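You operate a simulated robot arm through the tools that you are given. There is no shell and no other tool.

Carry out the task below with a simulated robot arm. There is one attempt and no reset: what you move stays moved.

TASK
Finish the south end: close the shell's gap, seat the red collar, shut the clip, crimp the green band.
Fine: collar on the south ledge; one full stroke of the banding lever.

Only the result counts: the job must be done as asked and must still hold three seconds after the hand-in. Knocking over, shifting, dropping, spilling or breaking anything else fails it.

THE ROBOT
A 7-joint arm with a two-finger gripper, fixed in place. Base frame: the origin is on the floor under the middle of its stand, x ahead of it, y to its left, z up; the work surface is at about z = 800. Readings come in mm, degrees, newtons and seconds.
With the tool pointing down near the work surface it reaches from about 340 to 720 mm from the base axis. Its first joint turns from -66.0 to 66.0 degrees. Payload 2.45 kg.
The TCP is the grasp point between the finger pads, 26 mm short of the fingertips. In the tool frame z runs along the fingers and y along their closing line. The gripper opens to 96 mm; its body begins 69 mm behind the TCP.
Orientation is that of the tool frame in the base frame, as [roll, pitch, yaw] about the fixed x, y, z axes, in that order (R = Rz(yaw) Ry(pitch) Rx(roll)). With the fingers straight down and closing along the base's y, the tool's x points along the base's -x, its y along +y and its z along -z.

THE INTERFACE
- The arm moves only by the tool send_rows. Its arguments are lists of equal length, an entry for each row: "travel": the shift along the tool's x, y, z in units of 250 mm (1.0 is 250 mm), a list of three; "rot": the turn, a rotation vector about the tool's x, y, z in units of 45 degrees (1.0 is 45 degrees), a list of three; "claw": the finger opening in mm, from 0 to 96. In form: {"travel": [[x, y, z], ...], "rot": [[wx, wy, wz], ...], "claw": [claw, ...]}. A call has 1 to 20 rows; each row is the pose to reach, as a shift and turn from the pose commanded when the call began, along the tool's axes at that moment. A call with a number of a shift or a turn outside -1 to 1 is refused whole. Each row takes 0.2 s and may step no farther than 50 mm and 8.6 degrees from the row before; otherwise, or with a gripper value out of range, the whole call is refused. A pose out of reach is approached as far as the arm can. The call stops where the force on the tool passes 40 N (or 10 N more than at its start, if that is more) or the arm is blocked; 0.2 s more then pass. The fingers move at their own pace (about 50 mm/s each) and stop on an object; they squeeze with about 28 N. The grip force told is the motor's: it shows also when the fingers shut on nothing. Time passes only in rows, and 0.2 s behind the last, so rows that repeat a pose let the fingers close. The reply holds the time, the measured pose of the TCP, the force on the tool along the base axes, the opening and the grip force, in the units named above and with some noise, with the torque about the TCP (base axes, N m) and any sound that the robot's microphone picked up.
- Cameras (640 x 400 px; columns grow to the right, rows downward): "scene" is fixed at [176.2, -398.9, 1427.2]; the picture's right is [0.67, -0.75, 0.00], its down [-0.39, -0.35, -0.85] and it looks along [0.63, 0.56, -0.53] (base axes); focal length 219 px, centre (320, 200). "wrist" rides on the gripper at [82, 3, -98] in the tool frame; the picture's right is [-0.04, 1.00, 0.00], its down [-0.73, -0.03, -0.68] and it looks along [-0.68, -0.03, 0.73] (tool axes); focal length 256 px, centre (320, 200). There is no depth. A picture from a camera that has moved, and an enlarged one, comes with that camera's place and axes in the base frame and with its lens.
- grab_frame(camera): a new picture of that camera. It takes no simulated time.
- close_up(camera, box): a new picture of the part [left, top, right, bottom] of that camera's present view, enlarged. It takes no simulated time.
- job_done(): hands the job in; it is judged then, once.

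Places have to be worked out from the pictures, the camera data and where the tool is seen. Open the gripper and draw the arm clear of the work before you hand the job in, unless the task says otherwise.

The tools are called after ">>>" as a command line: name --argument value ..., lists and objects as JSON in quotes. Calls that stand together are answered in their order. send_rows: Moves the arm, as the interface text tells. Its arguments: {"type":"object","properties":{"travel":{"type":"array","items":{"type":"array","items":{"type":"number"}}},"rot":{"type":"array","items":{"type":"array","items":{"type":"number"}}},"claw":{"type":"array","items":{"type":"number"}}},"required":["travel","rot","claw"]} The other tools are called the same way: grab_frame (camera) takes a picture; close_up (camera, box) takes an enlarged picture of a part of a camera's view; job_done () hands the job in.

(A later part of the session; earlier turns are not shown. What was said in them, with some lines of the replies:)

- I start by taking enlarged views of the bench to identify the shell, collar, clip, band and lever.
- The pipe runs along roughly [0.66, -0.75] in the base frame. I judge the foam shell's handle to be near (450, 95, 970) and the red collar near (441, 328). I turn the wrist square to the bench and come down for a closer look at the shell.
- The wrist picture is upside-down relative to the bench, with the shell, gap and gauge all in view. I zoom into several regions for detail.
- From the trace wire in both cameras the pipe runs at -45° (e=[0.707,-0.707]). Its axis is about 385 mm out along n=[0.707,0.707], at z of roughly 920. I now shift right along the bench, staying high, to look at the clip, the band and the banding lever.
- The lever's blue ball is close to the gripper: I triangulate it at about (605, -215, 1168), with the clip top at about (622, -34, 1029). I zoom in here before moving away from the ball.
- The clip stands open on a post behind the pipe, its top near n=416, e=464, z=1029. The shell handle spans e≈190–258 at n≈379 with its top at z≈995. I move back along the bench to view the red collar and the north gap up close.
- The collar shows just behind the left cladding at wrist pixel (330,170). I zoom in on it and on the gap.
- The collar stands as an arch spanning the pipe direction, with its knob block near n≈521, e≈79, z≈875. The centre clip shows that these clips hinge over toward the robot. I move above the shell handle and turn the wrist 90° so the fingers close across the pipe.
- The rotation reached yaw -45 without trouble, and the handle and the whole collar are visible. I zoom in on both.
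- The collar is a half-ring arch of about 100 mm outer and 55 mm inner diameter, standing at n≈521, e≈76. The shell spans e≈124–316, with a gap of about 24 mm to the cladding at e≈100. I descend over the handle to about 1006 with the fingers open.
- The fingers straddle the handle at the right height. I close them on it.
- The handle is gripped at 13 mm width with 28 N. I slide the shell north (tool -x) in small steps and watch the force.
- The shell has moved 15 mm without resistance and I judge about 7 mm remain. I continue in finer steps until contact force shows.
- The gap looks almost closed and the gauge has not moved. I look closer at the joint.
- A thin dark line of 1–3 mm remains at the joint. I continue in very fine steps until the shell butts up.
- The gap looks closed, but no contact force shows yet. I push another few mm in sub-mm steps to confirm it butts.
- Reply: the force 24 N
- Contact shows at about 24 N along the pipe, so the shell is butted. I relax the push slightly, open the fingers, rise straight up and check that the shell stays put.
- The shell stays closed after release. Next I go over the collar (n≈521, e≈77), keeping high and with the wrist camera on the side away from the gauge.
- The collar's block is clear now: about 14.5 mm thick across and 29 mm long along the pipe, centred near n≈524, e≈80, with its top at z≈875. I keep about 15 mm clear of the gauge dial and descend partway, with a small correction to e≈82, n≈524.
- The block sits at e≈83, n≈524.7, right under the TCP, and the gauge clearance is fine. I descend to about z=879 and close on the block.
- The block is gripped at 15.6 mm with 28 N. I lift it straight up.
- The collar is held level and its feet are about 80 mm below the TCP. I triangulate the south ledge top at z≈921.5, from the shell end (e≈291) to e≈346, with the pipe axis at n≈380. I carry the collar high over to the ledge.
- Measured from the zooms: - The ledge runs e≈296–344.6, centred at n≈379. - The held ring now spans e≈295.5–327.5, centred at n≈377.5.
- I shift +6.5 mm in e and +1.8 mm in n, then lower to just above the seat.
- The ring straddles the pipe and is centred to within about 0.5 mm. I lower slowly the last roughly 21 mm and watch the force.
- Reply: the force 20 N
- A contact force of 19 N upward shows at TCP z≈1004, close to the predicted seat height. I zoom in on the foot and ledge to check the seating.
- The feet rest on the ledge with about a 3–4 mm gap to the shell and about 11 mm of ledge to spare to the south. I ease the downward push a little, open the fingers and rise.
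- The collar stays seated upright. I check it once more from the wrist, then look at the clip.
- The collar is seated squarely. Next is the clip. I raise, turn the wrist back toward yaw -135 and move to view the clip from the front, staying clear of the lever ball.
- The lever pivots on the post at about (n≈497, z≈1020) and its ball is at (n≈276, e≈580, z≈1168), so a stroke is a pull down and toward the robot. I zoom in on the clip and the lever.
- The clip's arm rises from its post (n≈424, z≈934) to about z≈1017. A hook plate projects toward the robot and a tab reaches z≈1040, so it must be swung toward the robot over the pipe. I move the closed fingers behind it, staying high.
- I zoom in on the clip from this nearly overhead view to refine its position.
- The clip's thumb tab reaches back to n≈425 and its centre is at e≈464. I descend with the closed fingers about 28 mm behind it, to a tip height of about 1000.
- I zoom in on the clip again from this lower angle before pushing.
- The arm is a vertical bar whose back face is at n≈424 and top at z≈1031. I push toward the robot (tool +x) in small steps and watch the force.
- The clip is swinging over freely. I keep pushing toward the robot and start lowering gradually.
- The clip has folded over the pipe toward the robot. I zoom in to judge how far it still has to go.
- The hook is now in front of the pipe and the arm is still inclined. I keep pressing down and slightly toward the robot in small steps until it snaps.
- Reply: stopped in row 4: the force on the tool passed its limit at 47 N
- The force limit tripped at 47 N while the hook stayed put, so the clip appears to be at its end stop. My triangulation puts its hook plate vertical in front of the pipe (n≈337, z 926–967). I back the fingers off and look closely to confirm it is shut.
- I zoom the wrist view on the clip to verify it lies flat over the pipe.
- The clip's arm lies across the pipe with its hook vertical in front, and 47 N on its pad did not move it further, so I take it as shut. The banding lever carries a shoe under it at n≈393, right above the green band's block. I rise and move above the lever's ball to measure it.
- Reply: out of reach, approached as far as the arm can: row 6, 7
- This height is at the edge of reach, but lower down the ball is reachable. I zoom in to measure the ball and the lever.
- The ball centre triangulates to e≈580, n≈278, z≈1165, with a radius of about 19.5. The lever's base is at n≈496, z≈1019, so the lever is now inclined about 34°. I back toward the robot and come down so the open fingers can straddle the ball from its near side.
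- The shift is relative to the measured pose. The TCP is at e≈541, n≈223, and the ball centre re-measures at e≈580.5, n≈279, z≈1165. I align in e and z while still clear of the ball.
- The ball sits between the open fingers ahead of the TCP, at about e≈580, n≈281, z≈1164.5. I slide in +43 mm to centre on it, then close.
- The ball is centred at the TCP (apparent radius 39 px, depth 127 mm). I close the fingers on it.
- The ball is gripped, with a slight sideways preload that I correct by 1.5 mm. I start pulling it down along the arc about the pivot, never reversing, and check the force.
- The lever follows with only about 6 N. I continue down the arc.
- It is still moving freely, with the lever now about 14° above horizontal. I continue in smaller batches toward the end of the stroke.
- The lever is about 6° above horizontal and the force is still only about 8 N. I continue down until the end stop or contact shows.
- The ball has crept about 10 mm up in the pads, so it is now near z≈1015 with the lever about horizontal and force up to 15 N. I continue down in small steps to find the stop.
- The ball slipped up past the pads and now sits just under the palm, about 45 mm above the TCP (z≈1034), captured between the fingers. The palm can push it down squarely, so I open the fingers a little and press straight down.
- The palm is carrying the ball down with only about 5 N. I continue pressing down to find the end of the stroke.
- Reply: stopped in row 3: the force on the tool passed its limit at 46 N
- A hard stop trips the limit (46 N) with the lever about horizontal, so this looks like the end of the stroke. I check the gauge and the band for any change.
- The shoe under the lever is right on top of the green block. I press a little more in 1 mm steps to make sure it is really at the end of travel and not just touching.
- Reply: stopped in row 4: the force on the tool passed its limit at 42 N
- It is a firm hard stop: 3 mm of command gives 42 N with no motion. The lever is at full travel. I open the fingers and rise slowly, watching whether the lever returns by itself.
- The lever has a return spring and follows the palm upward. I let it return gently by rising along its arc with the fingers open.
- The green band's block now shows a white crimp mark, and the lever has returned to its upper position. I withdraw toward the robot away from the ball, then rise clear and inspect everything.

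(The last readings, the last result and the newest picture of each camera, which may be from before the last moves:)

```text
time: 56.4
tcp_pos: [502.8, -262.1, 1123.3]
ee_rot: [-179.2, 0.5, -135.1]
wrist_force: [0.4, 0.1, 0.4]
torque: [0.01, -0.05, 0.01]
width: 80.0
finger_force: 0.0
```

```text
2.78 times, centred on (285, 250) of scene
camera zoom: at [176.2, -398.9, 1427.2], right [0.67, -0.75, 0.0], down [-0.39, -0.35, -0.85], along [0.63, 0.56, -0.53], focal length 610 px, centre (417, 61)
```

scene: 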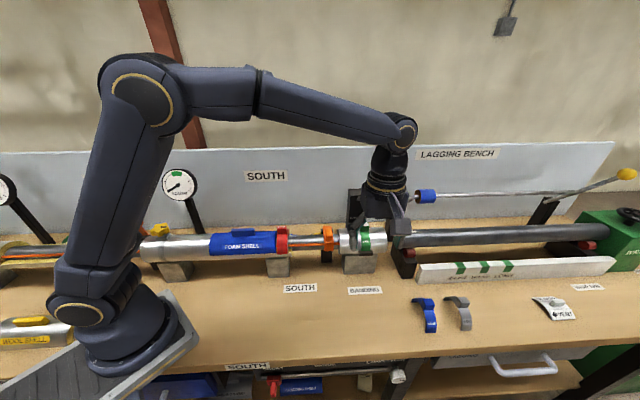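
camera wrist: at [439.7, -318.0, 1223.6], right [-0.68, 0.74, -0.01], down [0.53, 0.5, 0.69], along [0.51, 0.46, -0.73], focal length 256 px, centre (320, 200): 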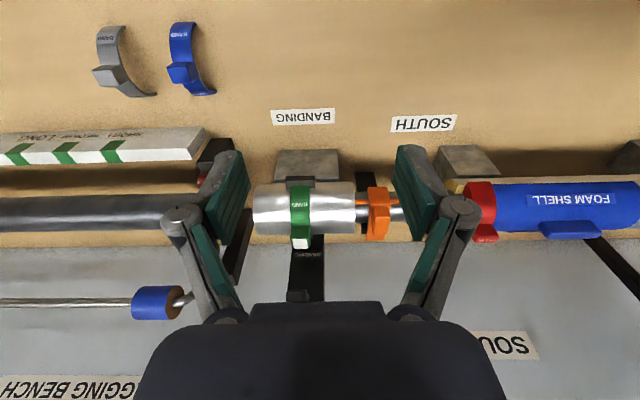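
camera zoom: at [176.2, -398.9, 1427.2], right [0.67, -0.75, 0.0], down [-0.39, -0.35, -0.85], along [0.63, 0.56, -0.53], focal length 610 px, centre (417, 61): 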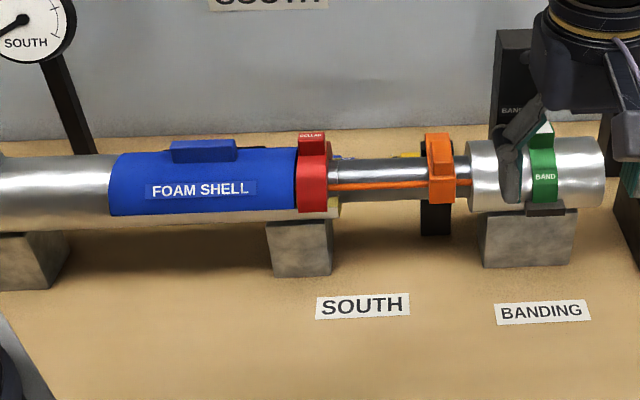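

The shell, collar, clip and crimped band all look right from the scene camera. I move to a side view from the front-left to double-check that the clip is fully shut.

>>> send_rows --travel '[[-0.017, 0.106, 0], [-0.034, 0.212, 0], [-0.05, 0.318, 0], [-0.067, 0.424, 0], [-0.084, 0.53, 0], [-0.1, 0.636, 0]]' --rot '[[0, 0, 0.167], [0, 0, 0.333], [0, 0, 0.5], [0, 0, 0.667], [0, 0, 0.833], [0, 0, 1.0]]' --claw '[60, 40, 30, 30, 30, 30]'

>>> send_rows --travel '[[-0.016, 0.016, 0.06], [-0.033, 0.033, 0.12], [-0.05, 0.05, 0.18], [-0.066, 0.066, 0.24], [-0.083, 0.083, 0.3], [-0.099, 0.099, 0.373]]' --rot '[[0, 0, 0.167], [0, 0, 0.333], [0, 0, 0.5], [0, 0, 0.667], [0, 0, 0.833], [0, 0, 1.0]]' --claw '[30, 30, 30, 30, 30, 30]'

>>> grab_frame --camera "wrist"

>>> grab_frame --camera "scene"

```text
time: 57.8
tcp_pos: [410.3, -130.5, 1122.1]
ee_rot: [-179.8, 1.0, 179.7]
wrist_force: [1.1, 0.4, -0.6]
torque: [-0.02, 0.01, -0.01]
width: 29.8
finger_force: 0.1
```

```text
time: 59.2
tcp_pos: [435.8, -107.3, 1029.8]
ee_rot: [179.5, 0.9, 134.7]
wrist_force: [-0.4, -0.4, -0.8]
torque: [-0.04, 0.0, 0.02]
width: 29.8
finger_force: 0.1
```

```text
taken
camera wrist: at [377.9, -46.6, 1128.9], right [0.74, 0.67, 0.01], down [0.48, -0.54, 0.69], along [0.47, -0.5, -0.72], focal length 256 px, centre (320, 200)
```

wrist: 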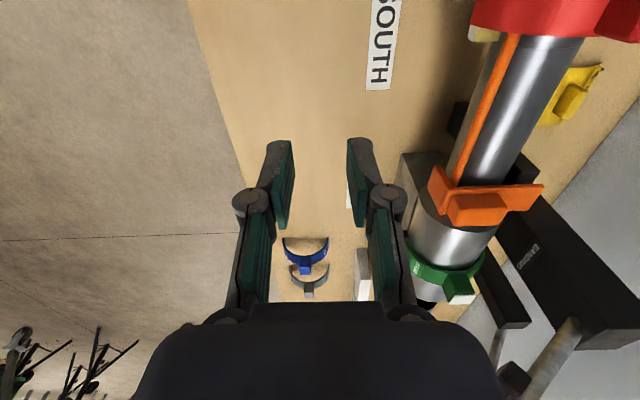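

```text
taken
```

scene: 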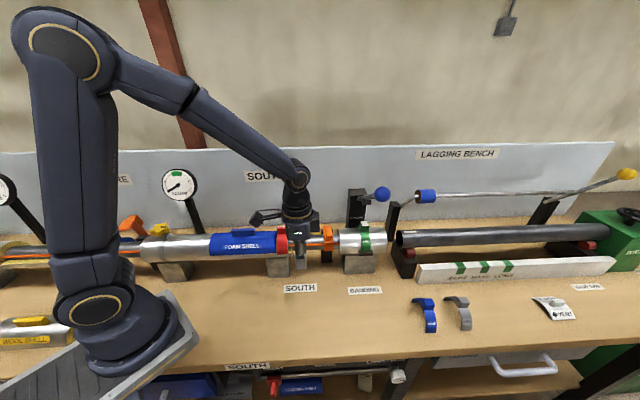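

>>> close_up --camera "wrist" --box '[400, 130, 580, 242]'

>>> close_up --camera "wrist" --box '[400, 0, 640, 150]'

>>> close_up --camera "wrist" --box '[380, 200, 560, 320]'

```text
3.56 times, centred on (490, 186) of wrist
camera zoom: at [377.9, -46.6, 1128.9], right [0.74, 0.67, 0.01], down [0.48, -0.54, 0.69], along [0.47, -0.5, -0.72], focal length 910 px, centre (-284, 250)
```

zoom: 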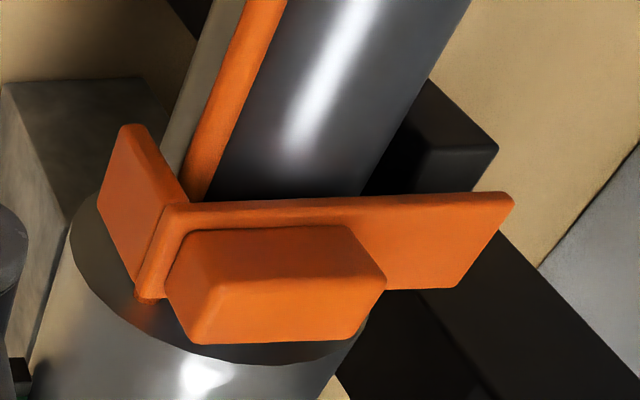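

```text
2.67 times, centred on (520, 75) of wrist
camera zoom: at [377.9, -46.6, 1128.9], right [0.74, 0.67, 0.01], down [0.48, -0.54, 0.69], along [0.47, -0.5, -0.72], focal length 683 px, centre (-213, 533)
```

zoom: 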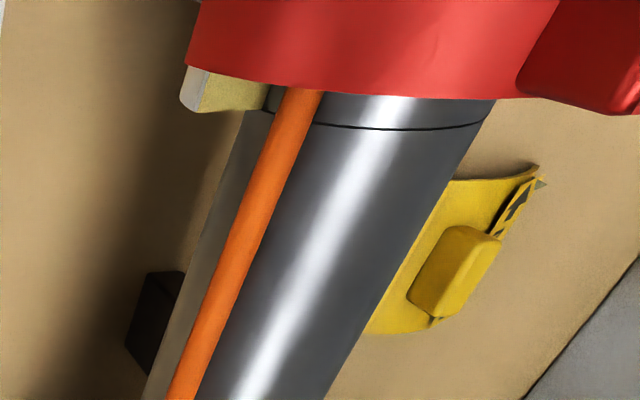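

```text
3.33 times, centred on (470, 260) of wrist
camera zoom: at [377.9, -46.6, 1128.9], right [0.74, 0.67, 0.01], down [0.48, -0.54, 0.69], along [0.47, -0.5, -0.72], focal length 853 px, centre (-180, 0)
```

zoom: 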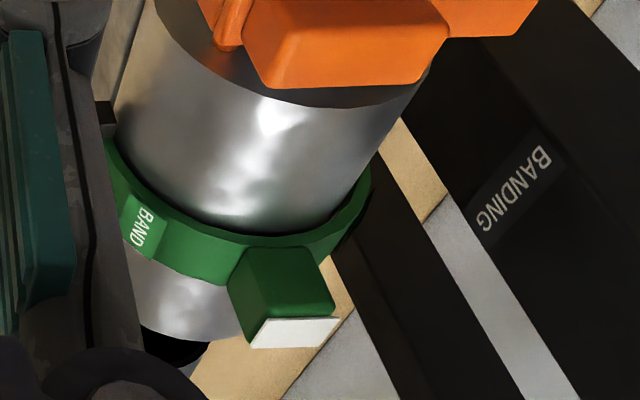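

From the side the clip's arm is level (top z≈966–967 at both ends) with the hook down in front of the pipe, so it is shut. I open the gripper, rise clear of the work and make a last check of everything.

>>> send_rows --travel '[[0, 0, -0.12], [0, 0, -0.3], [0.04, 0, -0.48], [0.08, 0, -0.66], [0.12, 0, -0.84], [0.12, 0, -0.96]]' --rot '[[0, 0, 0], [0, 0, 0], [0, 0, 0], [0, 0, 0], [0, 0, 0], [0, 0, 0]]' --claw '[50, 70, 96, 96, 96, 96]'

>>> grab_frame --camera "scene"

>>> close_up --camera "scene" --box '[180, 215, 300, 275]'

>>> close_up --camera "scene" --box '[270, 180, 410, 270]'

>>> grab_frame --camera "wrist"

```text
time: 60.6
tcp_pos: [409.0, -85.2, 1271.1]
ee_rot: [179.6, 0.8, 134.9]
wrist_force: [0.8, -0.4, -0.1]
torque: [0.01, -0.01, -0.03]
width: 96.1
finger_force: 0.0
```

```text
taken
```

scene: 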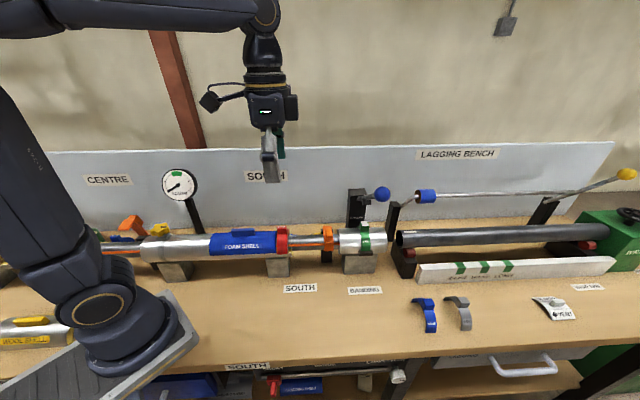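

```text
5.33 times, centred on (240, 245) of scene
camera zoom: at [176.2, -398.9, 1427.2], right [0.67, -0.75, 0.0], down [-0.39, -0.35, -0.85], along [0.63, 0.56, -0.53], focal length 1169 px, centre (747, -40)
```

zoom: 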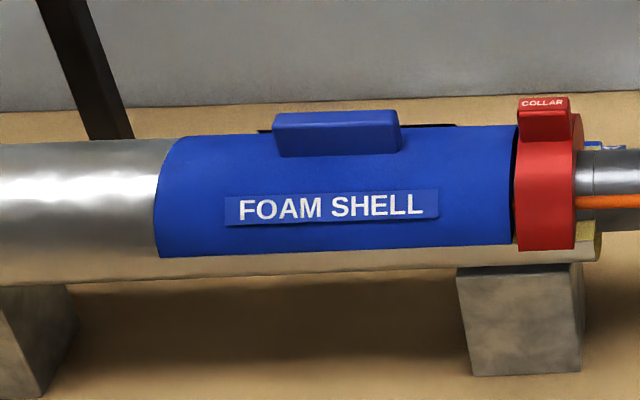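

```text
4.44 times, centred on (340, 225) of scene
camera zoom: at [176.2, -398.9, 1427.2], right [0.67, -0.75, 0.0], down [-0.39, -0.35, -0.85], along [0.63, 0.56, -0.53], focal length 974 px, centre (231, 89)
```

zoom: 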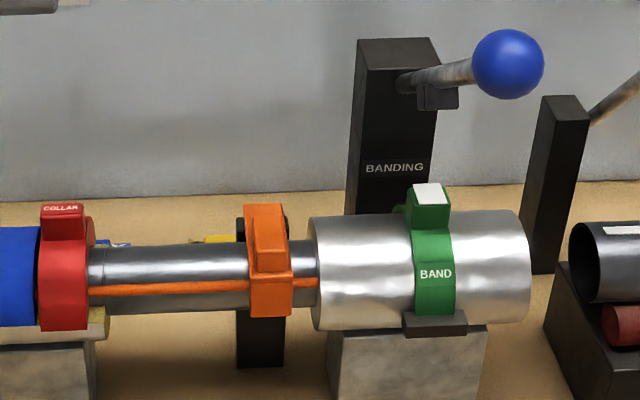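

```text
taken
camera wrist: at [350.2, -24.6, 1368.2], right [0.74, 0.68, 0.01], down [0.49, -0.54, 0.69], along [0.47, -0.5, -0.72], focal length 256 px, centre (320, 200)
```

wrist: 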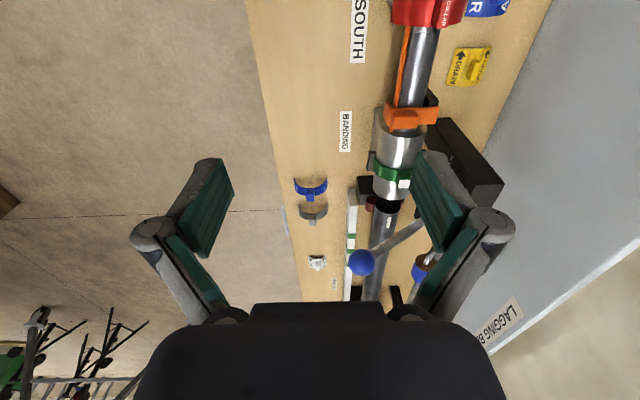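

Final checks:
- **Shell:** it is butted against the cladding with no gap.
- **Collar:** it sits upright on the south ledge.
- **Clip:** it is shut over the pipe.
- **Band:** it shows its white crimp mark after one full stroke, and the lever is back up.

The gripper is open and clear of the work, so I hand the job in.

>>> job_done

```text
The job is handed in.
```

I handed the job in with all four parts of the south end done. I haven't seen the judging result.

- **Shell gap:** I slid the foam shell north until it butted the cladding at about 24 N. It stayed closed after release.
- **Red collar:** it sits upright on the south ledge, about 3–4 mm clear of the shell, with ledge to spare on the south side.
- **Clip:** it is folded over the pipe with its hook down in front. From the side its arm is level, and 47 N on its pad did not move it further.
- **Green band:** I pulled the banding lever down to its hard stop once and let it spring back up. The block on the band now shows a white mark, which I take to be the crimp.

**Stroke:** near the bottom my grip on the lever's ball slipped, and it rose about 20 mm before I pressed it back down to the stop with the palm. I count that as one full stroke, since it never came near the top in between.

**Gauge:** the SOUTH gauge still reads at its low end and never moved. I left the yellow knob alone, as the task did not mention it.

I saw nothing else on the bench moved. The gripper is open and the arm is clear of the work.
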